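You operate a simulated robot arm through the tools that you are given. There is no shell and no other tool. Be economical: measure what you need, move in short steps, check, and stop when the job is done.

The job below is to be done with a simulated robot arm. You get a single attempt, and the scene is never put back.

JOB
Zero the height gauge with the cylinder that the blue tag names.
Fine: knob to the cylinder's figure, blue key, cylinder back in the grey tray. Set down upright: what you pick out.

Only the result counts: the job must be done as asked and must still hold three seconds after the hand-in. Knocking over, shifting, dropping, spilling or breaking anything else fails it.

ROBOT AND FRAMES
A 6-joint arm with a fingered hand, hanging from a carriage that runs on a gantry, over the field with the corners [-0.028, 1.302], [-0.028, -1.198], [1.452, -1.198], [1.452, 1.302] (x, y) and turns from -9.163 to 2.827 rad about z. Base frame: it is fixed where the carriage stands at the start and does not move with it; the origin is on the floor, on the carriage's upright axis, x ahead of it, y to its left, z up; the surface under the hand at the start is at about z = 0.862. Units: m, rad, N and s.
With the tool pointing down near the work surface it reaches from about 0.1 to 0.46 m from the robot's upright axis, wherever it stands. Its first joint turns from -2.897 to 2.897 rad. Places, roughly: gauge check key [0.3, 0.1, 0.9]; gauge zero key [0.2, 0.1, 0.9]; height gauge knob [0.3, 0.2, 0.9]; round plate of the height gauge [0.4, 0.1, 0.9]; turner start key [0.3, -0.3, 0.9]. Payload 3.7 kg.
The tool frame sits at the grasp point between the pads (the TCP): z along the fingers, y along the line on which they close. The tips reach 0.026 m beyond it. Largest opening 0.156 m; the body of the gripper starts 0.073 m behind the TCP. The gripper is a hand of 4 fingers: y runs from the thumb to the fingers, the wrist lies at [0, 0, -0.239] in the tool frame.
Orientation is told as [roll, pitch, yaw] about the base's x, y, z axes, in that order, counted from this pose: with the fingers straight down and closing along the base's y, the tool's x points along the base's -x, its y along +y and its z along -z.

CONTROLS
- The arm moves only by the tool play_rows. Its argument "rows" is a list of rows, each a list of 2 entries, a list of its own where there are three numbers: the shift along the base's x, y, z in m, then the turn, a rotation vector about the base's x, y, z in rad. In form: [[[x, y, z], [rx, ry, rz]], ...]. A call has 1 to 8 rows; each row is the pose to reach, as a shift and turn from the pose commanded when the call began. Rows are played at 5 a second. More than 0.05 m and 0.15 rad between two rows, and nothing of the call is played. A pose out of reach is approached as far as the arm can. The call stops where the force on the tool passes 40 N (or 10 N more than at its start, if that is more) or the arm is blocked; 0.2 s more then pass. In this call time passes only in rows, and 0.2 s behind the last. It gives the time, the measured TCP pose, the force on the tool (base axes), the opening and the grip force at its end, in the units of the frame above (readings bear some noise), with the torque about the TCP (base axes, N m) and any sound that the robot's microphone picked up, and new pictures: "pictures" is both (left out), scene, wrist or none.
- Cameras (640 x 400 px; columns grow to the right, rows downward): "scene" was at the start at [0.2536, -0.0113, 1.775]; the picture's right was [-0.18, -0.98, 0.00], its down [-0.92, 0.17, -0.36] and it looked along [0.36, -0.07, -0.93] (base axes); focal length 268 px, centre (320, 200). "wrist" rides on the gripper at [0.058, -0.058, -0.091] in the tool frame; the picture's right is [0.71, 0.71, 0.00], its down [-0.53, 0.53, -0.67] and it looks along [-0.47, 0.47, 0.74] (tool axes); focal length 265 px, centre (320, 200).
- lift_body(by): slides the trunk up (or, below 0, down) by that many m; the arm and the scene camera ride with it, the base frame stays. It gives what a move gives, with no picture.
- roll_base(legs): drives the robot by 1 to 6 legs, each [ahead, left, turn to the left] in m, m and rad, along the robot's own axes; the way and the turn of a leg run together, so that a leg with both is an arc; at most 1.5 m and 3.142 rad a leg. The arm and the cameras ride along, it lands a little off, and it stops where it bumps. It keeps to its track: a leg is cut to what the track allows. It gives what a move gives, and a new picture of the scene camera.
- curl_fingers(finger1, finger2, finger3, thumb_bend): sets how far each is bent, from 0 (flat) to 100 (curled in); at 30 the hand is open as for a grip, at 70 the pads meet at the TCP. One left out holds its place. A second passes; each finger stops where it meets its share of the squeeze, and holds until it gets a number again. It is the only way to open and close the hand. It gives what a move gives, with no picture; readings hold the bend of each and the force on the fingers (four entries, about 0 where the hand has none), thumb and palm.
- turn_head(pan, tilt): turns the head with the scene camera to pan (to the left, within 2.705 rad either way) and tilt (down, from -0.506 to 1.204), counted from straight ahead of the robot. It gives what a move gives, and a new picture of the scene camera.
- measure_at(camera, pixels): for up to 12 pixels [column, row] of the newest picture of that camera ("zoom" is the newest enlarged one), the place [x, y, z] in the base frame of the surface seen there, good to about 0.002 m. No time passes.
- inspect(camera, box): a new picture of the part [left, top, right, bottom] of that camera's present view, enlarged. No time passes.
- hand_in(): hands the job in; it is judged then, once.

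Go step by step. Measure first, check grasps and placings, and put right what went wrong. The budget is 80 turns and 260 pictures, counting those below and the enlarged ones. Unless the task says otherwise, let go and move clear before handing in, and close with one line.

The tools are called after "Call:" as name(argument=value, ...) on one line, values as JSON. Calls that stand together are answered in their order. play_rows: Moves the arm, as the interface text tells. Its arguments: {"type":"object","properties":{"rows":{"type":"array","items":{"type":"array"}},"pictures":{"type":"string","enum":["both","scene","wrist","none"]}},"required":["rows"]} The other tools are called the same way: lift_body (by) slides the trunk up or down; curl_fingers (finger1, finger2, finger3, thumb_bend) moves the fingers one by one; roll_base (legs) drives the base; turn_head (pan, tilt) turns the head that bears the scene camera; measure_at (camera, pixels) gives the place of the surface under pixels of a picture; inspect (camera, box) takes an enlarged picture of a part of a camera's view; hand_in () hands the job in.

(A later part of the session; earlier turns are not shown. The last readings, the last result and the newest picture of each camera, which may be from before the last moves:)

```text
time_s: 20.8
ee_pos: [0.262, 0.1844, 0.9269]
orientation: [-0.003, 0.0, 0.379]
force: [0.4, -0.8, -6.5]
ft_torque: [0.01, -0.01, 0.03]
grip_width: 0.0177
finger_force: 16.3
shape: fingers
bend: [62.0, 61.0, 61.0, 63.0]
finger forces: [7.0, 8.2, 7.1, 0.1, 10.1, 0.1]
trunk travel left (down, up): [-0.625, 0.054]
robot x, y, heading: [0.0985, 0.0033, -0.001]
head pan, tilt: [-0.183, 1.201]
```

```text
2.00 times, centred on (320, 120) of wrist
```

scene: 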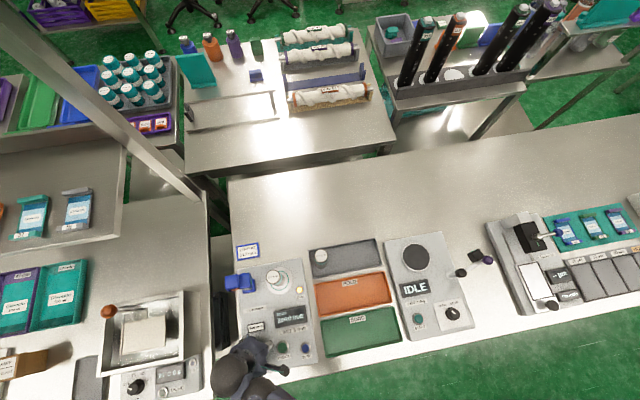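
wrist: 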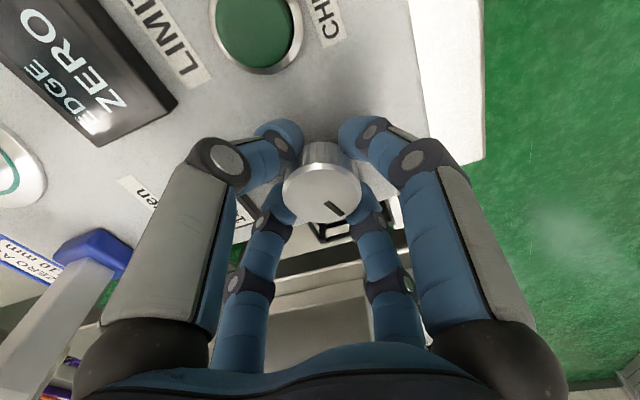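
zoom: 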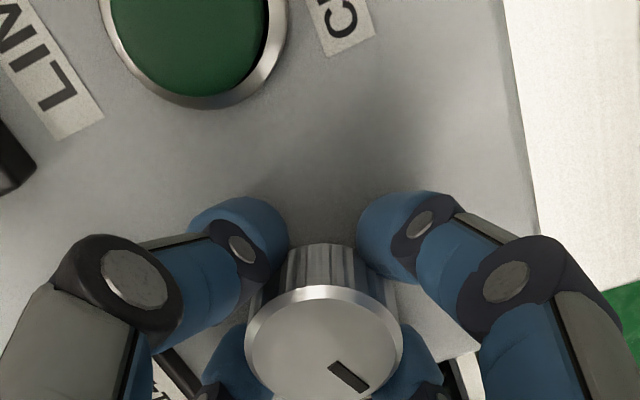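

Turning −0.4 rad moved the window from 142 to 146 mm, so it's 10 mm/rad; I need +3.6 rad. I'll turn +1.12 and read.

Call:
play_rows(rows=[[[0, 0, 0], [0, 0, 0.14]], [[0, 0, 0], [0, 0, 0.28]], [[0, 0, 0], [0, 0, 0.42]], [[0, 0, 0], [0, 0, 0.56]], [[0, 0, 0], [0, 0, 0.7]], [[0, 0, 0], [0, 0, 0.84]], [[0, 0, 0], [0, 0, 0.98]], [[0, 0, 0], [0, 0, 1.12]]], pictures="none")

Call:
play_rows(rows=[[[0, 0, 0], [0, 0, 0.14]], [[0, 0, 0], [0, 0, 0.28]], [[0, 0, 0], [0, 0, 0.42]], [[0, 0, 0], [0, 0, 0.56]], [[0, 0, 0], [0, 0, 0.7]], [[0, 0, 0], [0, 0, 0.84]], [[0, 0, 0], [0, 0, 0.98]]])

Call:
inspect(camera="scene", box=[236, 300, 326, 356])

```text
time_s: 22.6
ee_pos: [0.2624, 0.1858, 0.9268]
orientation: [-0.002, -0.004, 1.504]
force: [5.5, -0.4, -9.9]
ft_torque: [-0.01, -0.11, -0.03]
grip_width: 0.0182
finger_force: 16.3
shape: fingers
bend: [62.0, 61.0, 61.0, 63.0]
finger forces: [6.7, 6.8, 7.2, 0.0, 11.4, 0.1]
trunk travel left (down, up): [-0.625, 0.054]
robot x, y, heading: [0.0991, 0.0002, -0.002]
head pan, tilt: [-0.183, 1.201]
```

```text
time_s: 24.1
ee_pos: [0.2616, 0.1868, 0.931]
orientation: [0.004, -0.012, 2.484]
force: [7.8, 3.1, -22.8]
ft_torque: [0.01, -0.11, -0.02]
grip_width: 0.0192
finger_force: 14.4
shape: fingers
bend: [62.0, 62.0, 62.0, 63.0]
finger forces: [7.3, 5.5, 5.7, 0.0, 11.1, 0.0]
out of reach, approached as far as the arm can: row 7
trunk travel left (down, up): [-0.625, 0.054]
robot x, y, heading: [0.1011, -0.0003, -0.001]
head pan, tilt: [-0.183, 1.201]
```

scene: 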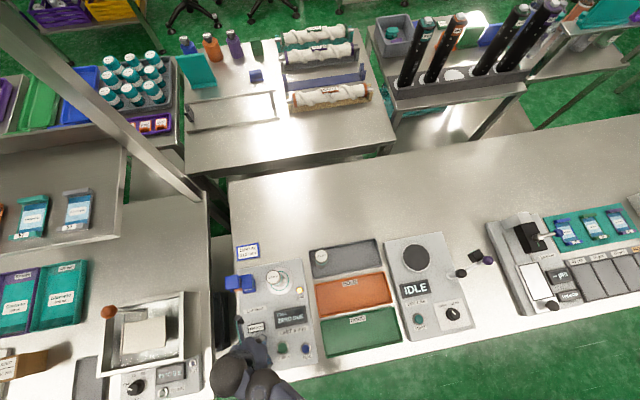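
wrist: 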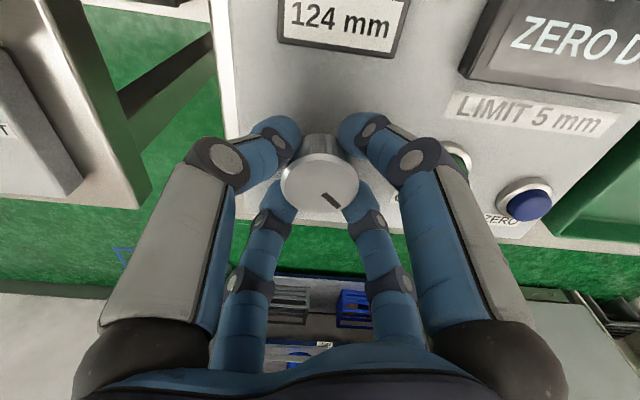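

```text
7.11 times, centred on (281, 328) of scene
```

zoom: 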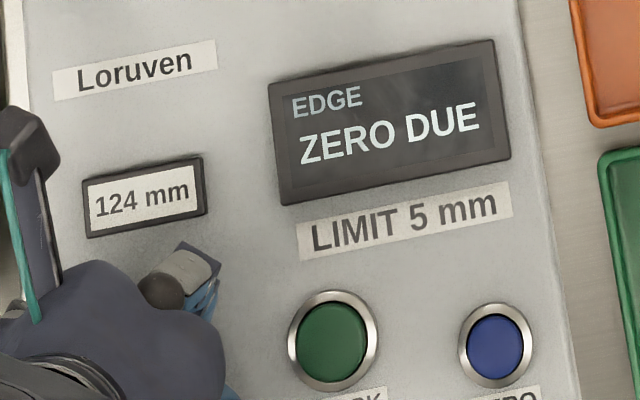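

The window now reads 124 mm and the wrist is near its limit. I'll release, lift, wind back 1.7 rad and regrip.

Call:
curl_fingers(finger1=49, finger2=49, finger3=49, thumb_bend=49)

Call:
play_rows(rows=[[[0, 0, 0.02], [0, 0, 0]], [[0, 0, 0.04], [0, 0, -0.14]], [[0, 0, 0.04], [0, 0, -0.28]], [[0, 0, 0.04], [0, 0, -0.42]], [[0, 0, 0.04], [0, 0, -0.56]], [[0, 0, 0.04], [0, 0, -0.7]], [[0, 0, 0.04], [0, 0, -0.84]], [[0, 0, 0.04], [0, 0, -0.98]]], pictures="none")

Call:
play_rows(rows=[[[0, 0, 0], [0, 0, -0.14]], [[0, 0, 0], [0, 0, -0.28]], [[0, 0, 0], [0, 0, -0.42]], [[0, 0, 0], [0, 0, -0.56]], [[0, 0, 0], [0, 0, -0.7]]])

Call:
inspect(camera="scene", box=[236, 300, 326, 356])

```text
time_s: 25.1
ee_pos: [0.2603, 0.1866, 0.9318]
orientation: [0.001, -0.012, 2.482]
force: [0.7, 0.1, 0.1]
ft_torque: [-0.01, -0.01, 0.02]
grip_width: 0.0531
finger_force: 0.0
shape: fingers
bend: [49.0, 49.0, 49.0, 49.0]
finger forces: [0.0, 0.0, 0.0, 0.0, 0.0, 0.1]
trunk travel left (down, up): [-0.625, 0.054]
robot x, y, heading: [0.0998, 0.003, -0.004]
head pan, tilt: [-0.183, 1.201]
```

```text
time_s: 26.9
ee_pos: [0.2627, 0.1875, 0.9696]
orientation: [-0.001, -0.001, 1.5]
force: [0.9, -0.1, 0.5]
ft_torque: [-0.02, -0.03, 0.0]
grip_width: 0.0533
finger_force: 0.0
shape: fingers
bend: [49.0, 49.0, 49.0, 49.0]
finger forces: [0.0, 0.1, 0.0, 0.0, 0.0, 0.0]
trunk travel left (down, up): [-0.625, 0.054]
robot x, y, heading: [0.0967, -0.0013, -0.0]
head pan, tilt: [-0.183, 1.201]
```

```text
time_s: 28.1
ee_pos: [0.2632, 0.187, 0.9719]
orientation: [-0.002, -0.003, 0.801]
force: [-0.1, 0.3, -0.4]
ft_torque: [0.0, 0.02, 0.03]
grip_width: 0.0533
finger_force: 0.0
shape: fingers
bend: [49.0, 49.0, 49.0, 49.0]
finger forces: [0.1, 0.1, 0.0, 0.0, 0.1, 0.0]
trunk travel left (down, up): [-0.625, 0.054]
robot x, y, heading: [0.0992, -0.0002, -0.001]
head pan, tilt: [-0.183, 1.201]
```

scene: 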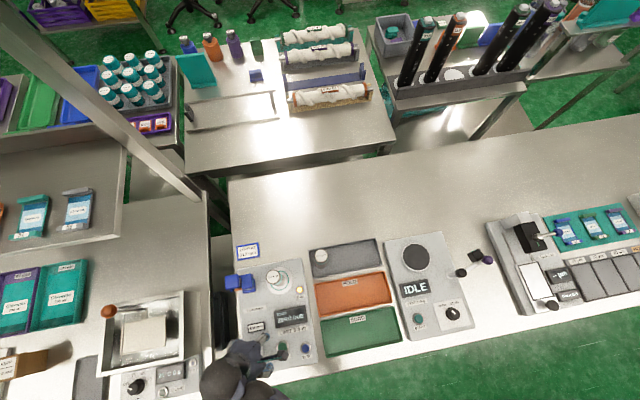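
wrist: 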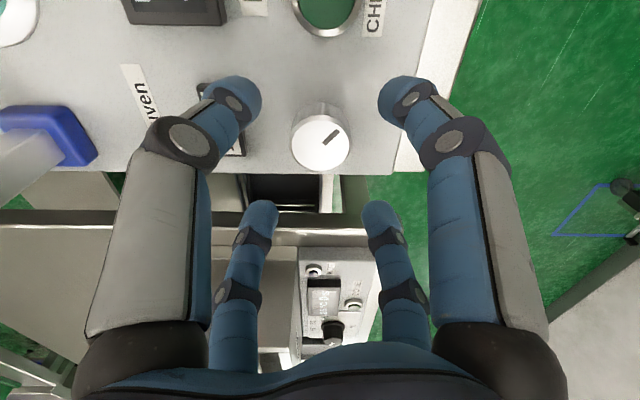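

```text
7.11 times, centred on (281, 328) of scene
```

zoom: 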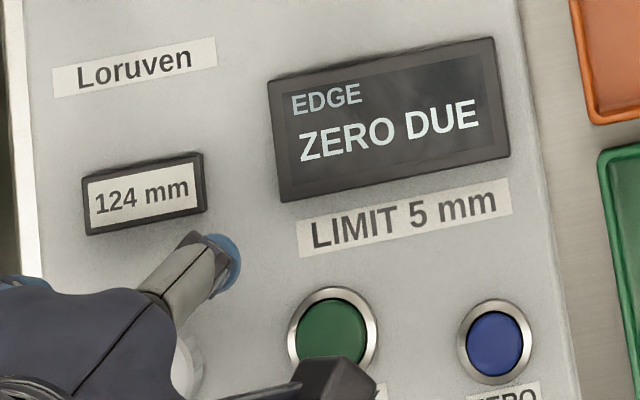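

Still 124 mm and yaw is 0.80. I'll descend to z≈0.927, regrip and turn +1.12 first.

Call:
play_rows(rows=[[[-0.001, -0.002, -0.025], [0, 0, 0]], [[-0.001, -0.002, -0.044], [0, 0, 0]]], pictures="none")

Call:
curl_fingers(finger1=70, finger2=70, finger3=70, thumb_bend=70)

Call:
play_rows(rows=[[[0, 0, 0], [0, 0, 0.14]], [[0, 0, 0], [0, 0, 0.28]], [[0, 0, 0], [0, 0, 0.42]], [[0, 0, 0], [0, 0, 0.56]], [[0, 0, 0], [0, 0, 0.7]], [[0, 0, 0], [0, 0, 0.84]], [[0, 0, 0], [0, 0, 0.98]], [[0, 0, 0], [0, 0, 1.12]]], pictures="scene")

Call:
inspect(camera="scene", box=[236, 300, 326, 356])

```text
time_s: 28.8
ee_pos: [0.2609, 0.1844, 0.9276]
orientation: [-0.002, -0.002, 0.801]
force: [0.0, -0.1, 0.1]
ft_torque: [-0.01, 0.01, 0.0]
grip_width: 0.0534
finger_force: 0.0
shape: fingers
bend: [49.0, 49.0, 49.0, 49.0]
finger forces: [0.0, 0.0, 0.0, 0.1, 0.0, 0.0]
trunk travel left (down, up): [-0.625, 0.054]
robot x, y, heading: [0.0985, 0.003, 0.0]
head pan, tilt: [-0.183, 1.201]
```

```text
time_s: 29.8
ee_pos: [0.2603, 0.1842, 0.928]
orientation: [-0.002, -0.001, 0.802]
force: [2.8, -1.6, -1.1]
ft_torque: [-0.03, -0.03, 0.01]
grip_width: 0.0168
finger_force: 16.5
shape: fingers
bend: [63.0, 61.0, 60.0, 63.0]
finger forces: [6.6, 7.8, 8.1, 0.1, 10.7, 0.0]
trunk travel left (down, up): [-0.625, 0.054]
robot x, y, heading: [0.0976, -0.0017, 0.001]
head pan, tilt: [-0.183, 1.201]
```

```text
time_s: 31.6
ee_pos: [0.2626, 0.1837, 0.9278]
orientation: [-0.004, -0.002, 1.925]
force: [8.3, 1.0, 2.7]
ft_torque: [0.0, -0.19, -0.06]
grip_width: 0.0169
finger_force: 18.3
shape: fingers
bend: [63.0, 62.0, 61.0, 63.0]
finger forces: [7.7, 7.2, 7.5, 0.1, 14.2, 0.1]
trunk travel left (down, up): [-0.625, 0.054]
robot x, y, heading: [0.1, -0.0002, -0.004]
head pan, tilt: [-0.183, 1.201]
```

scene: 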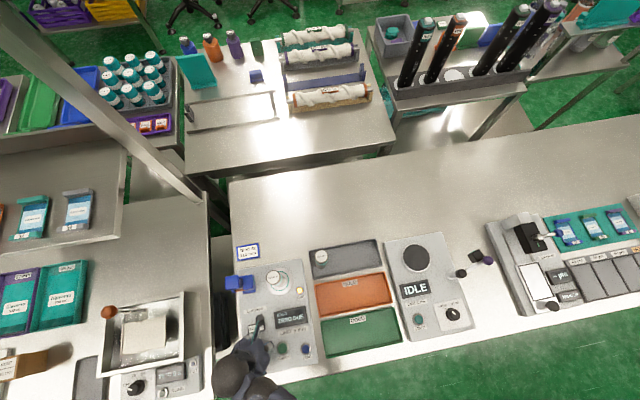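

```text
7.11 times, centred on (281, 328) of scene
```

zoom: 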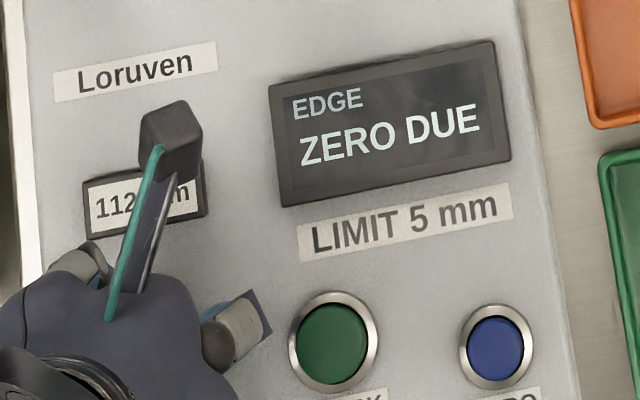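

It reads 112 mm; another +0.2 rad should give 110.

Call:
play_rows(rows=[[[0, 0, 0], [0, 0, 0.1]], [[0, 0, 0], [0, 0, 0.2]]], pictures="both")

Call:
inspect(camera="scene", box=[236, 310, 286, 340])

Call:
inspect(camera="wrist", box=[160, 0, 480, 200])

```text
time_s: 32.1
ee_pos: [0.2635, 0.1844, 0.927]
orientation: [-0.005, -0.002, 2.124]
force: [9.0, 2.6, 3.9]
ft_torque: [0.03, -0.21, -0.02]
grip_width: 0.017
finger_force: 19.1
shape: fingers
bend: [63.0, 62.0, 61.0, 63.0]
finger forces: [7.7, 7.1, 7.7, 0.0, 14.5, 0.0]
trunk travel left (down, up): [-0.625, 0.054]
robot x, y, heading: [0.1006, -0.002, -0.0]
head pan, tilt: [-0.183, 1.201]
```

scene: 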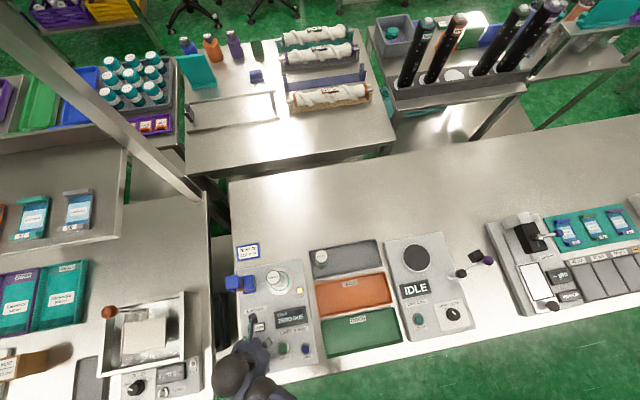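
wrist: 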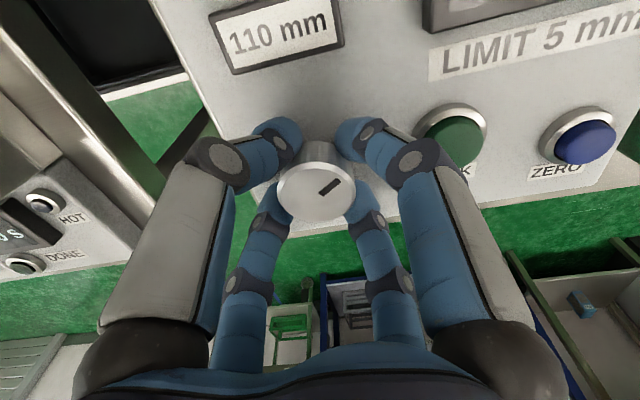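

```text
12.80 times, centred on (261, 325) of scene
```

zoom: 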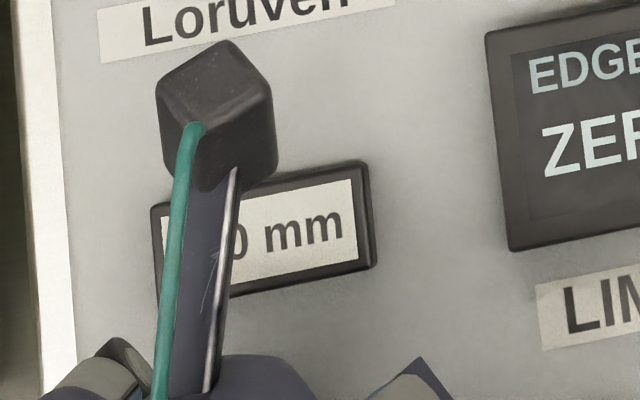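

```text
2.00 times, centred on (320, 100) of wrist
```

zoom: 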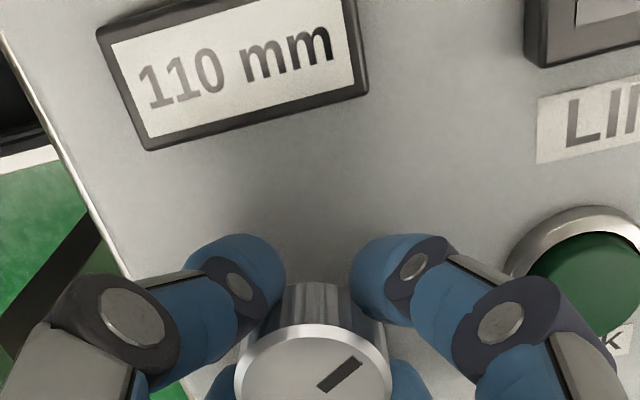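

The window reads 110 mm. I'll release the knob, lift, and yaw to π/2 so finger2 points toward −x for pressing.

Call:
curl_fingers(finger1=49, finger2=49, finger3=49, thumb_bend=49)

Call:
play_rows(rows=[[[0, 0, 0.03], [0, 0, 0]], [[0, 0, 0.07], [0, 0, 0]], [[0, 0, 0.1], [0, 0, -0.14]], [[0, 0, 0.1], [0, 0, -0.28]], [[0, 0, 0.1], [0, 0, -0.42]], [[0.0, -0.04, 0.1], [0, 0, -0.553]], [[0.02, -0.08, 0.1], [0, 0, -0.553]], [[0.03, -0.12, 0.1], [0, 0, -0.553]]], pictures="none")

Call:
curl_fingers(finger1=100, finger2=45, finger3=100, thumb_bend=100)

Call:
play_rows(rows=[[[0, 0, 0], [0, 0, 0]]])

Call:
inspect(camera="scene", box=[230, 310, 330, 366])

```text
time_s: 33.1
ee_pos: [0.2613, 0.1843, 0.9272]
orientation: [-0.001, -0.001, 2.122]
force: [0.6, 0.6, -0.3]
ft_torque: [-0.02, 0.01, 0.03]
grip_width: 0.0533
finger_force: 0.1
shape: fingers
bend: [49.0, 49.0, 49.0, 49.0]
finger forces: [0.0, 0.0, 0.0, 0.0, 0.1, 0.0]
trunk travel left (down, up): [-0.625, 0.054]
robot x, y, heading: [0.1014, -0.0015, 0.001]
head pan, tilt: [-0.183, 1.201]
```

```text
time_s: 35.0
ee_pos: [0.2899, 0.0634, 1.028]
orientation: [-0.002, -0.002, 1.57]
force: [1.2, 0.0, -1.1]
ft_torque: [-0.02, 0.05, 0.02]
grip_width: 0.0534
finger_force: 0.0
shape: fingers
bend: [49.0, 49.0, 49.0, 49.0]
finger forces: [0.1, 0.0, 0.1, 0.0, 0.1, 0.1]
trunk travel left (down, up): [-0.625, 0.054]
robot x, y, heading: [0.1019, -0.0038, 0.0]
head pan, tilt: [-0.183, 1.201]
```

```text
time_s: 36.0
ee_pos: [0.2927, 0.0634, 1.027]
orientation: [-0.003, -0.001, 1.569]
force: [0.6, -0.3, 0.4]
ft_torque: [-0.04, 0.02, 0.01]
grip_width: 0.0004
finger_force: 0.0
shape: fingers
bend: [91.0, 45.0, 91.0, 90.0]
finger forces: [0.1, 0.0, 0.0, 0.0, 0.0, 0.0]
trunk travel left (down, up): [-0.625, 0.054]
robot x, y, heading: [0.0977, 0.0026, -0.002]
head pan, tilt: [-0.183, 1.201]
```

```text
time_s: 36.4
ee_pos: [0.291, 0.0634, 1.0275]
orientation: [-0.003, -0.001, 1.57]
force: [0.1, 0.4, 0.0]
ft_torque: [0.0, 0.01, -0.03]
grip_width: 0.0
finger_force: 0.1
shape: fingers
bend: [91.0, 45.0, 91.0, 90.0]
finger forces: [0.1, 0.0, 0.1, 0.0, 0.1, 0.0]
trunk travel left (down, up): [-0.625, 0.054]
robot x, y, heading: [0.1017, -0.0009, -0.003]
head pan, tilt: [-0.183, 1.201]
```

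scene: 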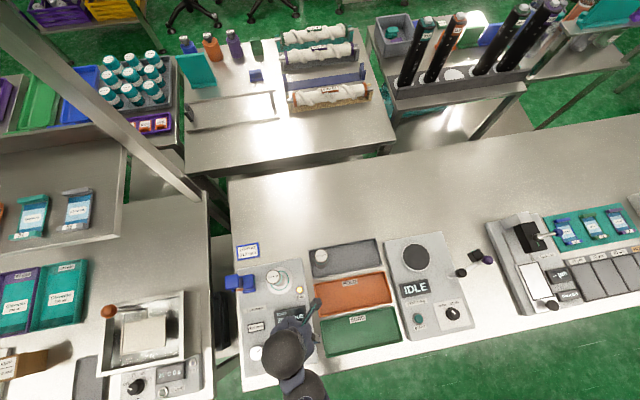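
wrist: 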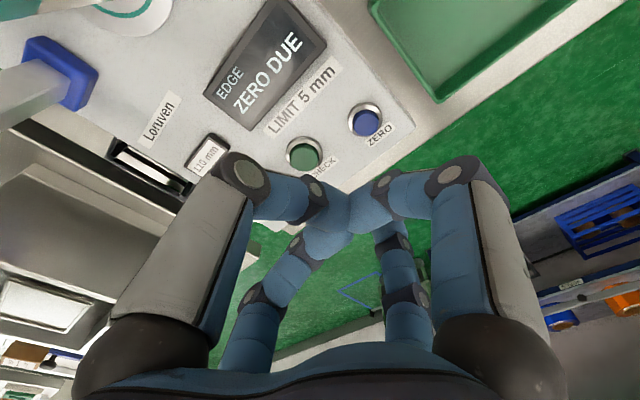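

```text
6.40 times, centred on (280, 338) of scene
```

zoom: 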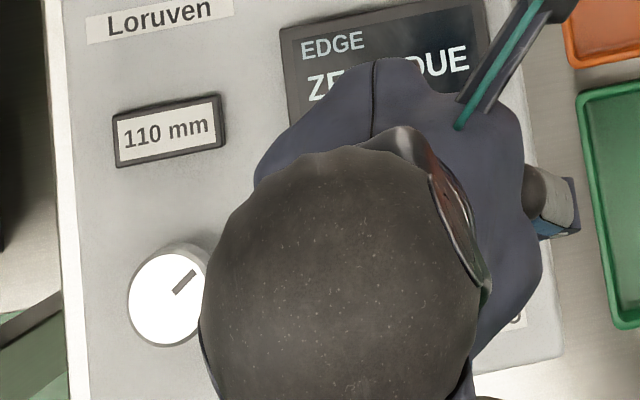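

Finger2's tip is hidden from the camera, while finger1 (near right) shows well. I'll use finger1 as the presser and curl the rest.

Call:
curl_fingers(finger1=40, finger2=100, finger3=100, thumb_bend=100)

Call:
play_rows(rows=[[[-0.045, 0.02, 0], [0, 0, 0]], [[-0.05, 0.05, 0], [0, 0, 0]]])

```text
time_s: 37.4
ee_pos: [0.2912, 0.0629, 1.0272]
orientation: [-0.001, -0.002, 1.569]
force: [-0.3, 0.7, 0.4]
ft_torque: [-0.01, -0.02, -0.04]
grip_width: 0.0584
finger_force: 0.1
shape: fingers
bend: [40.0, 76.0, 94.0, 91.0]
finger forces: [0.0, 0.1, 0.1, 0.0, 0.0, 0.0]
trunk travel left (down, up): [-0.625, 0.054]
robot x, y, heading: [0.1011, -0.0013, -0.0]
head pan, tilt: [-0.183, 1.201]
```

```text
time_s: 38.0
ee_pos: [0.2411, 0.1129, 1.0253]
orientation: [-0.003, -0.001, 1.568]
force: [-0.2, -0.8, -0.5]
ft_torque: [0.03, 0.03, 0.0]
grip_width: 0.0584
finger_force: 0.1
shape: fingers
bend: [40.0, 76.0, 94.0, 91.0]
finger forces: [0.0, 0.1, 0.0, 0.1, 0.1, 0.0]
trunk travel left (down, up): [-0.625, 0.054]
robot x, y, heading: [0.1009, -0.0016, 0.001]
head pan, tilt: [-0.183, 1.201]
```

scene: 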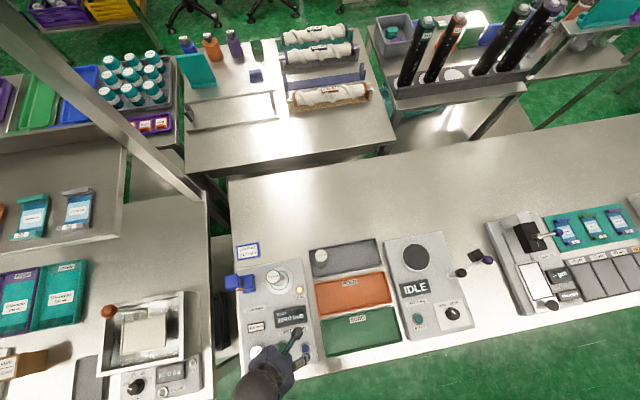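
wrist: 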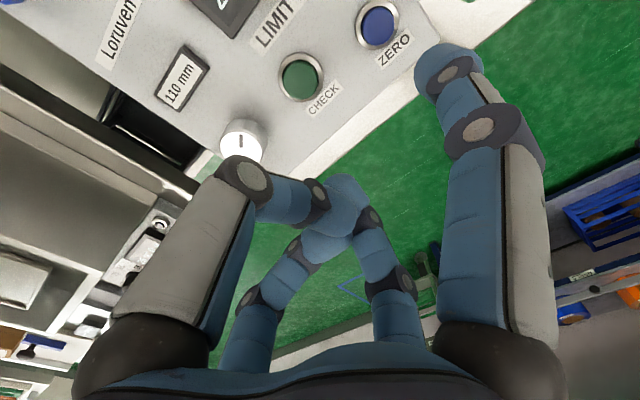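

Finger1's tip shows at (448,70). I'll measure it, the other fingertips, and the ZERO key.

Call:
measure_at(camera="wrist", pixels=[[448, 52], [432, 68], [448, 75], [425, 85], [345, 190], [325, 240], [310, 215], [358, 185], [379, 25], [368, 12], [470, 60], [240, 140]])

Call:
inspect(camera="wrist", box=[250, 0, 570, 200])

```text
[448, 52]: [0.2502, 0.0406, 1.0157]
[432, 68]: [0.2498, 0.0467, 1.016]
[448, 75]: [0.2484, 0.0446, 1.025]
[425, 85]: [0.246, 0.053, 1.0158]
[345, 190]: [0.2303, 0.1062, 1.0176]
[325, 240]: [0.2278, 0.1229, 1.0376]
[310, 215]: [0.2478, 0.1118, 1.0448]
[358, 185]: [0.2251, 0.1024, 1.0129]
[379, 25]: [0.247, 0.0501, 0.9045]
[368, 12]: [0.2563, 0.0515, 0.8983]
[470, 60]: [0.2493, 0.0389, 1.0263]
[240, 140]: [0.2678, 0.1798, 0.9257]
```

```text
2.00 times, centred on (410, 100) of wrist
```

zoom: 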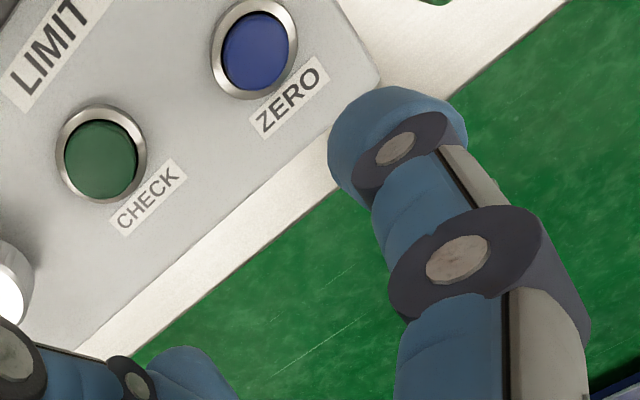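

Fingertip centre is about (0.241, 0.049), tip bottom about 0.02 below TCP. I'll pin down the key with the enlarged picture.

Call:
measure_at(camera="zoom", pixels=[[255, 50], [225, 50], [285, 50], [255, 15], [255, 82], [385, 90], [345, 130], [375, 200]])

```text
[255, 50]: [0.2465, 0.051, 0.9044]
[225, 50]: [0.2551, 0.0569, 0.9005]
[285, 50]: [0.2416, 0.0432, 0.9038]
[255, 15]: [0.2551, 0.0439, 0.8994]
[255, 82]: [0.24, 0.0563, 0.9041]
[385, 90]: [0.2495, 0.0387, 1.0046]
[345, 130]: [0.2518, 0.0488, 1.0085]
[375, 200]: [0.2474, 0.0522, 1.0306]
```

The curled cluster would hang over CHECK in this pose, so I'll swap to finger2 on the −x side, whose tip offset is the same 0.066 by symmetry. That puts the TCP at (0.3125, 0.050).

Call:
curl_fingers(finger1=40, finger2=40, finger3=100, thumb_bend=100)

Call:
curl_fingers(finger1=100, finger2=40, finger3=100, thumb_bend=100)

Call:
play_rows(rows=[[[0.03, -0.03, 0], [0, 0, 0]], [[0.0715, -0.05, 0], [0, 0, 0]], [[0.0715, -0.063, -0.03], [0, 0, 0]], [[0.0715, -0.063, -0.06], [0, 0, 0]]])

Call:
inspect(camera="wrist", box=[230, 80, 550, 280])

```text
time_s: 39.0
ee_pos: [0.2405, 0.1143, 1.026]
orientation: [-0.002, -0.001, 1.568]
force: [-0.5, 0.0, -0.2]
ft_torque: [0.01, -0.02, 0.0]
grip_width: 0.0581
finger_force: 0.0
shape: fingers
bend: [40.0, 40.0, 94.0, 90.0]
finger forces: [0.1, 0.1, 0.0, 0.0, 0.0, 0.0]
trunk travel left (down, up): [-0.625, 0.054]
robot x, y, heading: [0.0988, 0.0, -0.001]
head pan, tilt: [-0.183, 1.201]
```

```text
time_s: 40.0
ee_pos: [0.2424, 0.1145, 1.0272]
orientation: [-0.002, -0.003, 1.568]
force: [-0.4, 0.6, 0.5]
ft_torque: [-0.01, -0.02, 0.01]
grip_width: 0.0095
finger_force: 0.0
shape: fingers
bend: [82.0, 40.0, 100.0, 95.0]
finger forces: [0.1, 0.1, 0.1, 0.1, 0.1, 0.1]
trunk travel left (down, up): [-0.625, 0.054]
robot x, y, heading: [0.1009, 0.0014, -0.005]
head pan, tilt: [-0.183, 1.201]
```

```text
time_s: 41.0
ee_pos: [0.3132, 0.0515, 0.9674]
orientation: [-0.002, -0.002, 1.569]
force: [-0.2, 0.6, -0.7]
ft_torque: [-0.01, 0.04, -0.02]
grip_width: 0.0096
finger_force: 0.1
shape: fingers
bend: [82.0, 40.0, 100.0, 95.0]
finger forces: [0.1, 0.1, 0.1, 0.1, 0.0, 0.0]
trunk travel left (down, up): [-0.625, 0.054]
robot x, y, heading: [0.0998, 0.0004, -0.001]
head pan, tilt: [-0.183, 1.201]
```

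scene: 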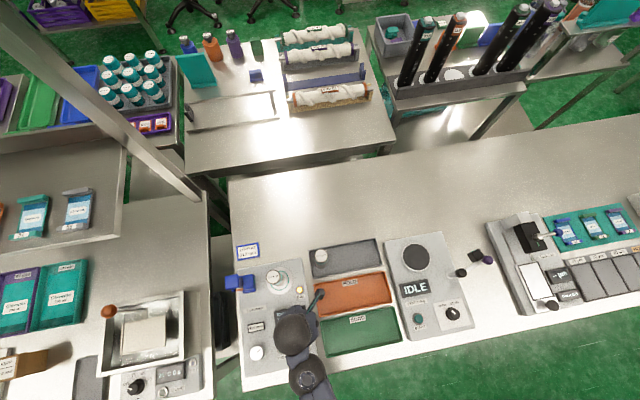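
wrist: 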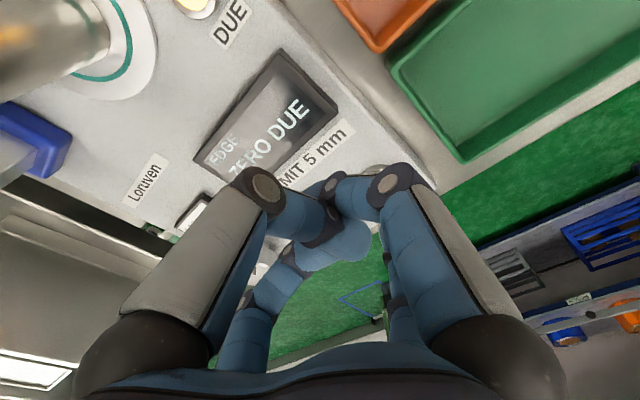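

```text
2.00 times, centred on (390, 180) of wrist
```

zoom: 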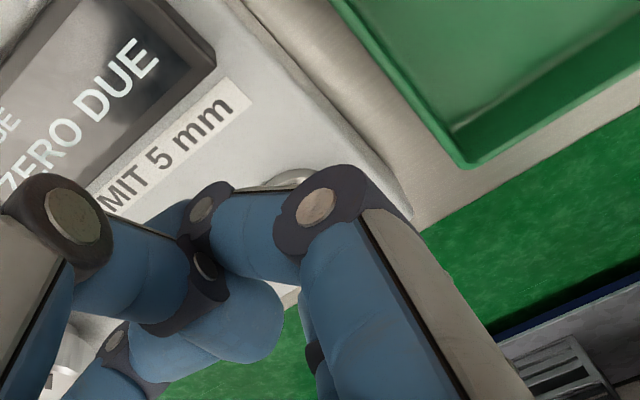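

The presser should hang about 4 cm over ZERO. I'll lower slowly with force checks.

Call:
play_rows(rows=[[[0, -0.001, -0.02], [0, 0, 0]], [[0, -0.001, -0.034], [0, 0, 0]]], pictures="none")

Call:
play_rows(rows=[[[0, 0, -0.003], [0, 0, 0]], [[0, 0, -0.006], [0, 0, 0]], [[0, 0, -0.009], [0, 0, 0]]])

Call:
inspect(camera="wrist", box=[180, 40, 420, 240])

```text
time_s: 41.5
ee_pos: [0.3122, 0.0486, 0.9331]
orientation: [-0.002, -0.001, 1.569]
force: [-0.3, 0.2, 1.4]
ft_torque: [0.0, 0.17, -0.02]
grip_width: 0.0098
finger_force: 1.0
shape: fingers
bend: [82.0, 40.0, 100.0, 95.0]
finger forces: [0.0, 2.2, 0.0, 0.1, 0.0, 0.0]
trunk travel left (down, up): [-0.625, 0.054]
robot x, y, heading: [0.1005, -0.0011, -0.002]
head pan, tilt: [-0.183, 1.201]
heard: click
```

```text
time_s: 42.4
ee_pos: [0.3154, 0.0498, 0.9248]
orientation: [-0.007, 0.0, 1.569]
force: [7.3, -0.7, 33.0]
ft_torque: [0.01, 2.36, 0.08]
grip_width: 0.0096
finger_force: 17.4
shape: fingers
bend: [82.0, 37.0, 100.0, 95.0]
finger forces: [0.0, 33.9, 0.0, 0.1, 0.0, 0.0]
trunk travel left (down, up): [-0.625, 0.054]
robot x, y, heading: [0.1005, 0.0003, -0.001]
head pan, tilt: [-0.183, 1.201]
```

scene: 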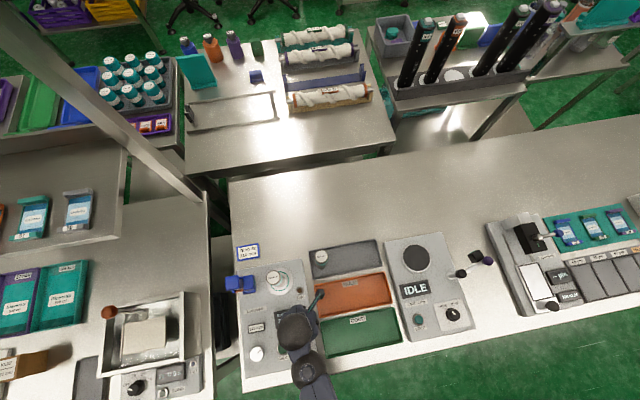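
wrist: 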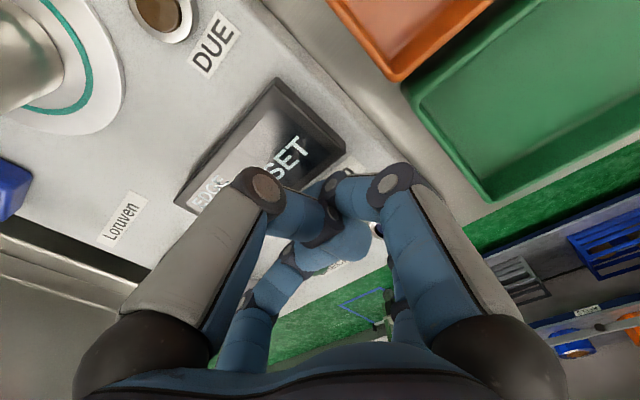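

```text
2.00 times, centred on (300, 140) of wrist
```

zoom: 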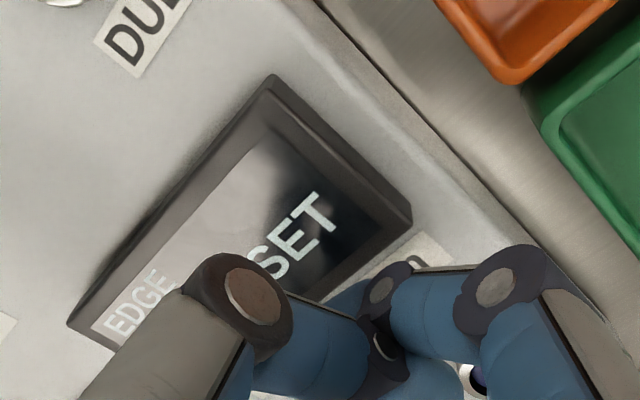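

A click was heard, the DUE lamp is off and the display says "...SET". I'll lift straight up and read the display.

Call:
play_rows(rows=[[[0, 0, 0.03], [0, 0, 0]], [[0, 0, 0.07], [0, 0, 0]], [[0, 0, 0.11], [0, 0, 0]], [[0.0, -0.04, 0.13], [0, 0, 0]], [[0.0, -0.085, 0.13], [0, 0, 0]]])

Call:
inspect(camera="scene", box=[224, 250, 334, 370])

```text
time_s: 43.5
ee_pos: [0.3122, 0.0066, 1.0455]
orientation: [-0.005, 0.032, 1.557]
force: [0.4, 0.4, -0.2]
ft_torque: [-0.02, -0.01, 0.05]
grip_width: 0.01
finger_force: 0.0
shape: fingers
bend: [82.0, 40.0, 100.0, 95.0]
finger forces: [0.0, 0.1, 0.1, 0.1, 0.0, 0.0]
out of reach, approached as far as the arm can: row 4, 5
trunk travel left (down, up): [-0.625, 0.054]
robot x, y, heading: [0.1012, -0.0009, -0.002]
head pan, tilt: [-0.183, 1.201]
```

scene: 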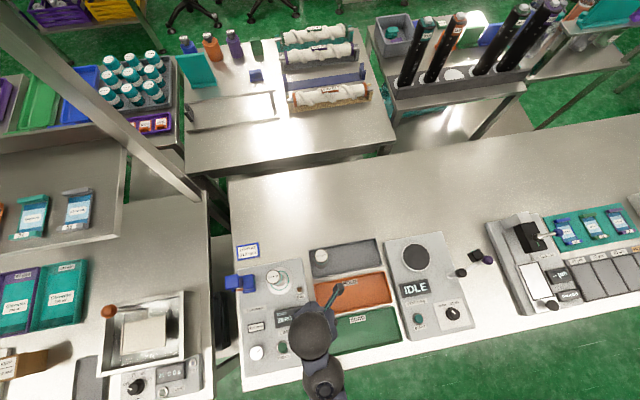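
wrist: 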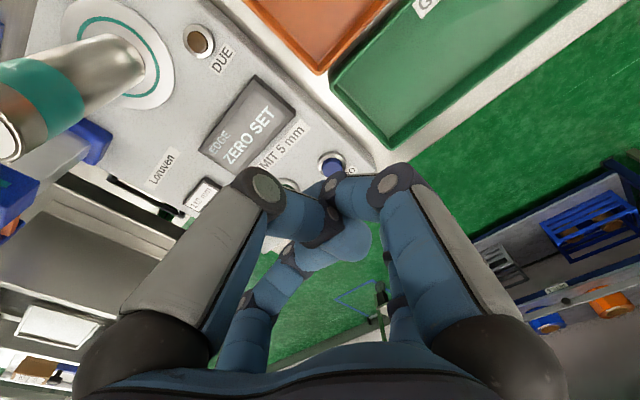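

```text
3.33 times, centred on (279, 310) of scene
```

zoom: 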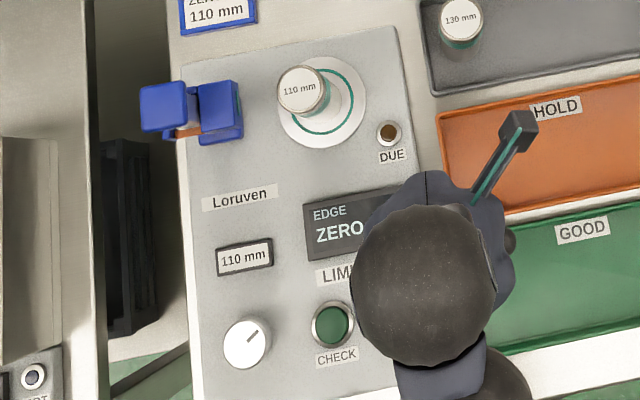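

The display says "ZERO SET" with the window at 110 mm. I'll reopen the hand, turn back to yaw 0.785, and measure the cylinder top.

Call:
measure_at(camera="zoom", pixels=[[302, 90], [281, 90], [322, 90], [302, 70], [302, 108]])

Call:
curl_fingers(finger1=47, finger2=47, finger3=47, thumb_bend=47)

Call:
play_rows(rows=[[[0, 0, -0.005], [0, 0, -0.14]], [[0.02, 0, -0.005], [0, 0, -0.28]], [[0.04, 0, 0], [0, 0, -0.42]], [[0.06, 0.0, 0], [0, 0, -0.56]], [[0.08, 0.0, 0.0], [0, 0, -0.7]], [[0.08, 0.0, 0.0], [0, 0, -0.785]]])

```text
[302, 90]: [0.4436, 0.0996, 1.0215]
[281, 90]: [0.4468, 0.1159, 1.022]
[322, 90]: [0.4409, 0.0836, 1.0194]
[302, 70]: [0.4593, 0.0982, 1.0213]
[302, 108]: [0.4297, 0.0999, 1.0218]
```

```text
time_s: 44.5
ee_pos: [0.3122, 0.0069, 1.0446]
orientation: [-0.006, 0.032, 1.558]
force: [-0.8, -0.9, -0.2]
ft_torque: [0.01, 0.01, 0.0]
grip_width: 0.0589
finger_force: 0.1
shape: fingers
bend: [47.0, 47.0, 47.0, 47.0]
finger forces: [0.1, 0.0, 0.0, 0.0, 0.0, 0.0]
trunk travel left (down, up): [-0.625, 0.054]
robot x, y, heading: [0.0998, 0.0014, -0.003]
head pan, tilt: [-0.183, 1.201]
```

```text
time_s: 46.0
ee_pos: [0.3934, 0.0071, 1.0455]
orientation: [-0.002, 0.0, 0.782]
force: [-0.9, 0.5, -0.2]
ft_torque: [0.01, -0.01, 0.01]
grip_width: 0.059
finger_force: 0.2
shape: fingers
bend: [47.0, 47.0, 47.0, 47.0]
finger forces: [0.1, 0.1, 0.1, 0.0, 0.0, 0.0]
trunk travel left (down, up): [-0.625, 0.054]
robot x, y, heading: [0.1, 0.0012, 0.005]
head pan, tilt: [-0.183, 1.201]
```

scene: 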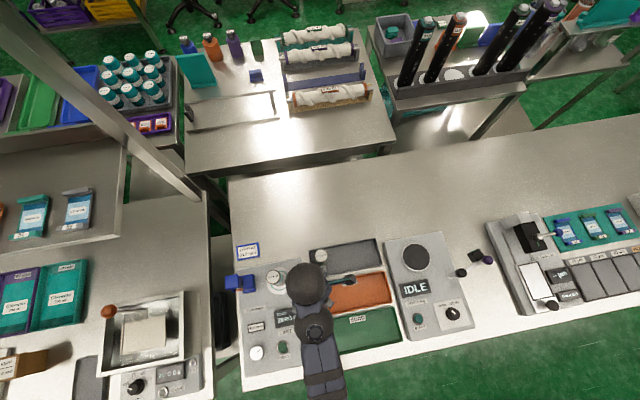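
wrist: 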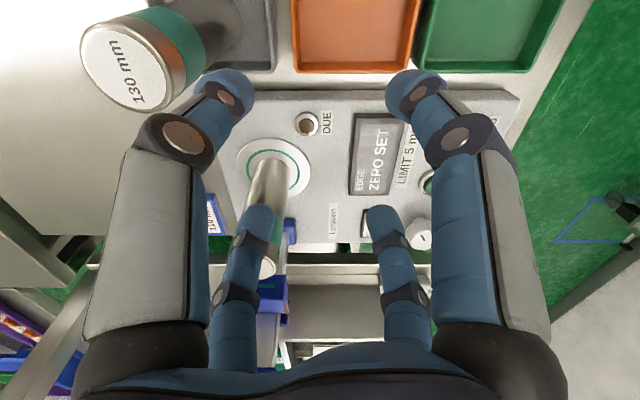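

The cylinder axis is (0.4445, 0.0995). I'll go up first so the fingertips clear its top, then over it.

Call:
play_rows(rows=[[[0, 0, 0.025], [0, 0, 0]], [[0.03, 0, 0.025], [0, 0, 0]], [[0.051, 0.02, 0.025], [0, 0, 0]], [[0.051, 0.06, 0.025], [0, 0, 0]], [[0.051, 0.0925, 0.025], [0, 0, 0]]])

```text
time_s: 47.1
ee_pos: [0.4432, 0.1005, 1.0697]
orientation: [-0.002, -0.001, 0.784]
force: [-0.7, 0.4, -0.5]
ft_torque: [-0.01, -0.01, 0.03]
grip_width: 0.0589
finger_force: 0.1
shape: fingers
bend: [47.0, 47.0, 47.0, 47.0]
finger forces: [0.1, 0.1, 0.1, 0.0, 0.0, 0.1]
out of reach, approached as far as the arm can: row 1, 2
trunk travel left (down, up): [-0.625, 0.054]
robot x, y, heading: [0.098, 0.0003, 0.001]
head pan, tilt: [-0.183, 1.201]
```

scene: 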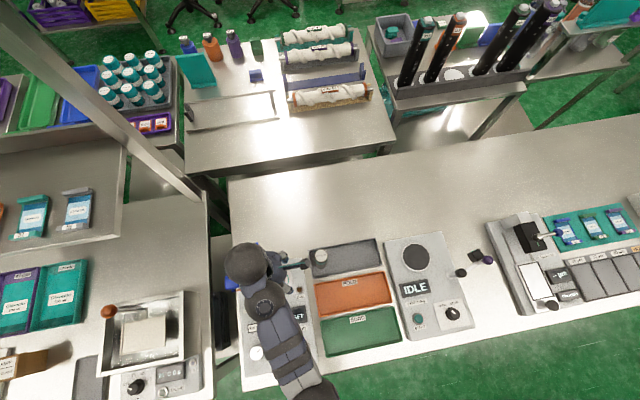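
wrist: 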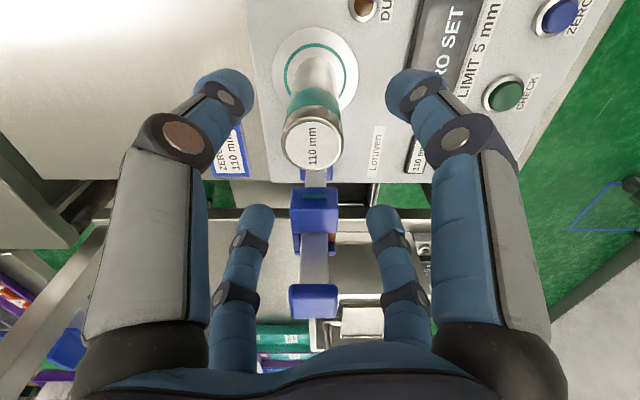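

The cylinder top at (314,148) is slightly toward +x. I'll correct by 2 mm, descend to z≈1.001 and grip.

Call:
play_rows(rows=[[[0.002, -0.0005, -0.025], [0, 0, 0]], [[0.002, -0.0005, -0.05], [0, 0, 0]], [[0.002, -0.0005, -0.069], [0, 0, 0]]], pictures="wrist")

Call:
curl_fingers(finger1=70, finger2=70, finger3=70, thumb_bend=70)

Call:
play_rows(rows=[[[0, 0, 0.03], [0, 0, 0]], [[0, 0, 0.066], [0, 0, 0]]])

```text
time_s: 48.0
ee_pos: [0.4444, 0.1003, 1.0007]
orientation: [-0.003, -0.003, 0.783]
force: [-0.3, 0.5, -0.3]
ft_torque: [-0.01, 0.02, -0.03]
grip_width: 0.0591
finger_force: 0.0
shape: fingers
bend: [47.0, 47.0, 47.0, 47.0]
finger forces: [0.0, 0.0, 0.1, 0.0, 0.0, 0.0]
trunk travel left (down, up): [-0.625, 0.054]
robot x, y, heading: [0.1, -0.0002, -0.004]
head pan, tilt: [-0.183, 1.201]
```

wrist: 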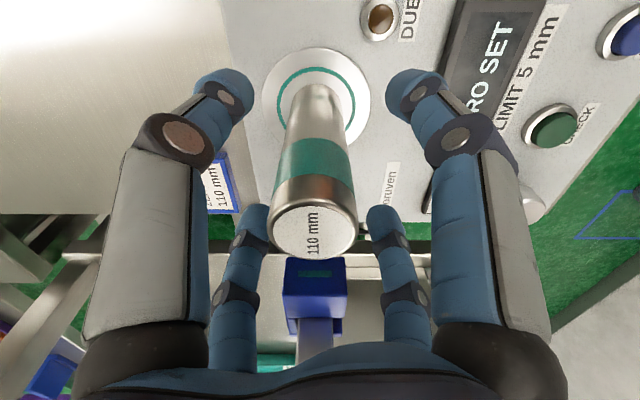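

```text
time_s: 49.0
ee_pos: [0.4442, 0.0997, 0.9994]
orientation: [-0.002, -0.003, 0.785]
force: [0.6, 0.8, -0.7]
ft_torque: [-0.04, -0.02, 0.03]
grip_width: 0.0174
finger_force: 17.1
shape: fingers
bend: [63.0, 61.0, 60.0, 63.0]
finger forces: [6.8, 8.5, 7.9, 0.0, 10.6, 0.1]
trunk travel left (down, up): [-0.625, 0.054]
robot x, y, heading: [0.1017, -0.0, -0.001]
head pan, tilt: [-0.183, 1.201]
```

```text
time_s: 49.5
ee_pos: [0.4449, 0.0997, 1.0664]
orientation: [-0.001, 0.001, 0.786]
force: [0.5, -0.1, -5.1]
ft_torque: [0.01, -0.01, 0.0]
grip_width: 0.0174
finger_force: 16.6
shape: fingers
bend: [63.0, 61.0, 60.0, 63.0]
finger forces: [6.7, 8.4, 7.5, 0.0, 10.1, 0.0]
trunk travel left (down, up): [-0.625, 0.054]
robot x, y, heading: [0.1026, 0.0005, -0.003]
head pan, tilt: [-0.183, 1.201]
```

scene: 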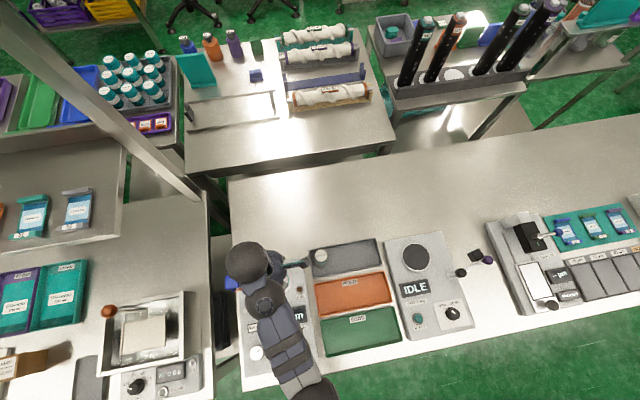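
wrist: 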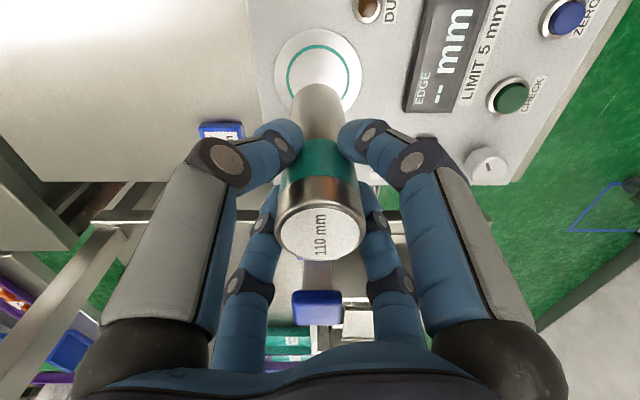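

The grip is good and the display shows "-- mm", ready. I'll retrace the route around the 130 cylinder to the tray.

Call:
play_rows(rows=[[[0, -0.045, 0], [0, 0, 0]], [[-0.015, -0.085, 0], [0, 0, 0]], [[-0.055, -0.1, 0], [0, 0, 0]], [[-0.057, -0.14, 0], [0, 0, 0]], [[-0.057, -0.185, 0], [0, 0, 0]], [[-0.057, -0.23, 0], [0, 0, 0]], [[-0.02, -0.23, 0], [0, 0, 0]], [[0.0225, -0.23, 0], [0, 0, 0]]])

```text
time_s: 51.4
ee_pos: [0.4668, -0.131, 1.066]
orientation: [0.0, 0.0, 0.783]
force: [-0.3, 0.0, -4.4]
ft_torque: [-0.02, 0.01, -0.01]
grip_width: 0.0173
finger_force: 16.4
shape: fingers
bend: [63.0, 61.0, 60.0, 63.0]
finger forces: [6.7, 8.4, 7.5, 0.0, 9.9, 0.0]
out of reach, approached as far as the arm can: row 3, 4
trunk travel left (down, up): [-0.625, 0.054]
robot x, y, heading: [0.1024, 0.0008, -0.003]
head pan, tilt: [-0.183, 1.201]
```

scene: 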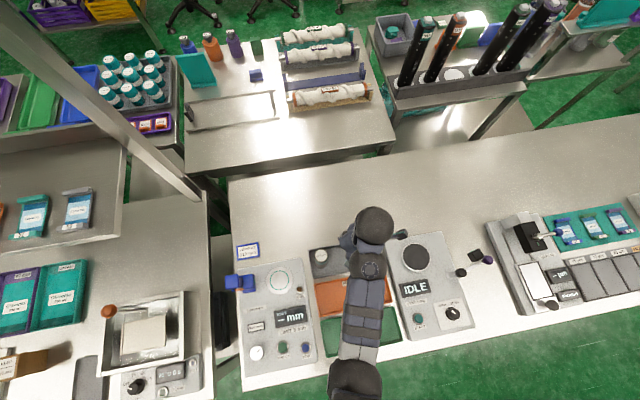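
wrist: 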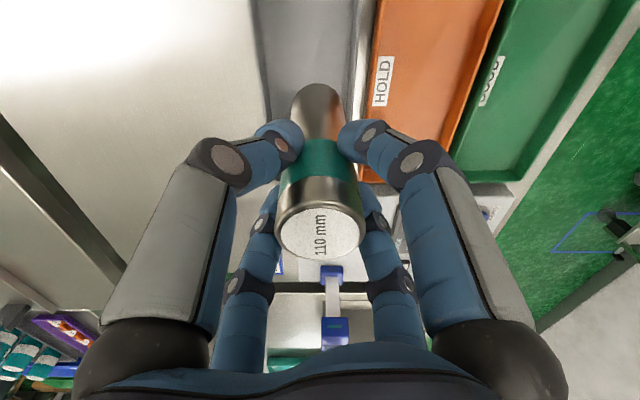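

The hand is over the tray at x=0.467. I'll shift +0.011 and lower to just above the floor (z≈0.976), then touch down gently.

Call:
play_rows(rows=[[[0.011, 0, 0], [0, 0, 0]], [[0.011, 0, -0.04], [0, 0, 0]], [[0.011, 0, -0.075], [0, 0, 0]], [[0.011, 0, -0.089], [0, 0, 0]]], pictures="none")

Call:
play_rows(rows=[[[0, 0, -0.002], [0, 0, 0]], [[0, 0, -0.004], [0, 0, 0]]], pictures="wrist")

```text
time_s: 52.4
ee_pos: [0.4778, -0.1293, 0.977]
orientation: [-0.001, -0.003, 0.784]
force: [-0.5, 0.2, -3.1]
ft_torque: [-0.04, 0.04, -0.02]
grip_width: 0.017
finger_force: 15.9
shape: fingers
bend: [63.0, 61.0, 60.0, 63.0]
finger forces: [6.4, 8.1, 7.5, 0.0, 9.9, 0.0]
trunk travel left (down, up): [-0.625, 0.054]
robot x, y, heading: [0.0988, -0.0022, -0.005]
head pan, tilt: [-0.183, 1.201]
```

```text
time_s: 53.0
ee_pos: [0.4778, -0.1299, 0.9725]
orientation: [-0.002, -0.002, 0.786]
force: [0.8, 0.3, -3.4]
ft_torque: [-0.05, 0.03, 0.02]
grip_width: 0.0169
finger_force: 16.1
shape: fingers
bend: [63.0, 61.0, 60.0, 63.0]
finger forces: [6.6, 8.3, 7.6, 0.0, 10.0, 0.0]
trunk travel left (down, up): [-0.625, 0.054]
robot x, y, heading: [0.1001, 0.0032, -0.001]
head pan, tilt: [-0.183, 1.201]
```

wrist: 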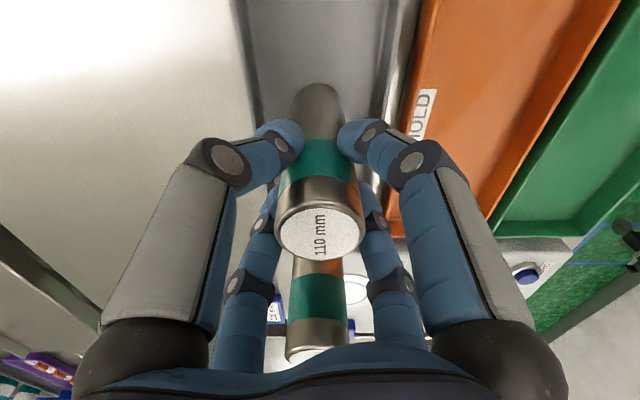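

No contact yet; I'll go down in 1 mm steps.

Call:
play_rows(rows=[[[0, 0, -0.001], [0, 0, 0]], [[0, 0, -0.002], [0, 0, 0]]], pictures="none")

```text
time_s: 53.5
ee_pos: [0.4793, -0.1311, 0.9723]
orientation: [-0.004, -0.002, 0.783]
force: [-1.3, -0.8, 7.4]
ft_torque: [0.07, 0.1, -0.02]
grip_width: 0.0169
finger_force: 17.7
shape: fingers
bend: [63.0, 61.0, 60.0, 63.0]
finger forces: [7.4, 9.1, 7.6, 0.0, 11.1, 0.1]
trunk travel left (down, up): [-0.625, 0.054]
robot x, y, heading: [0.0996, -0.0006, -0.005]
head pan, tilt: [-0.183, 1.201]
```

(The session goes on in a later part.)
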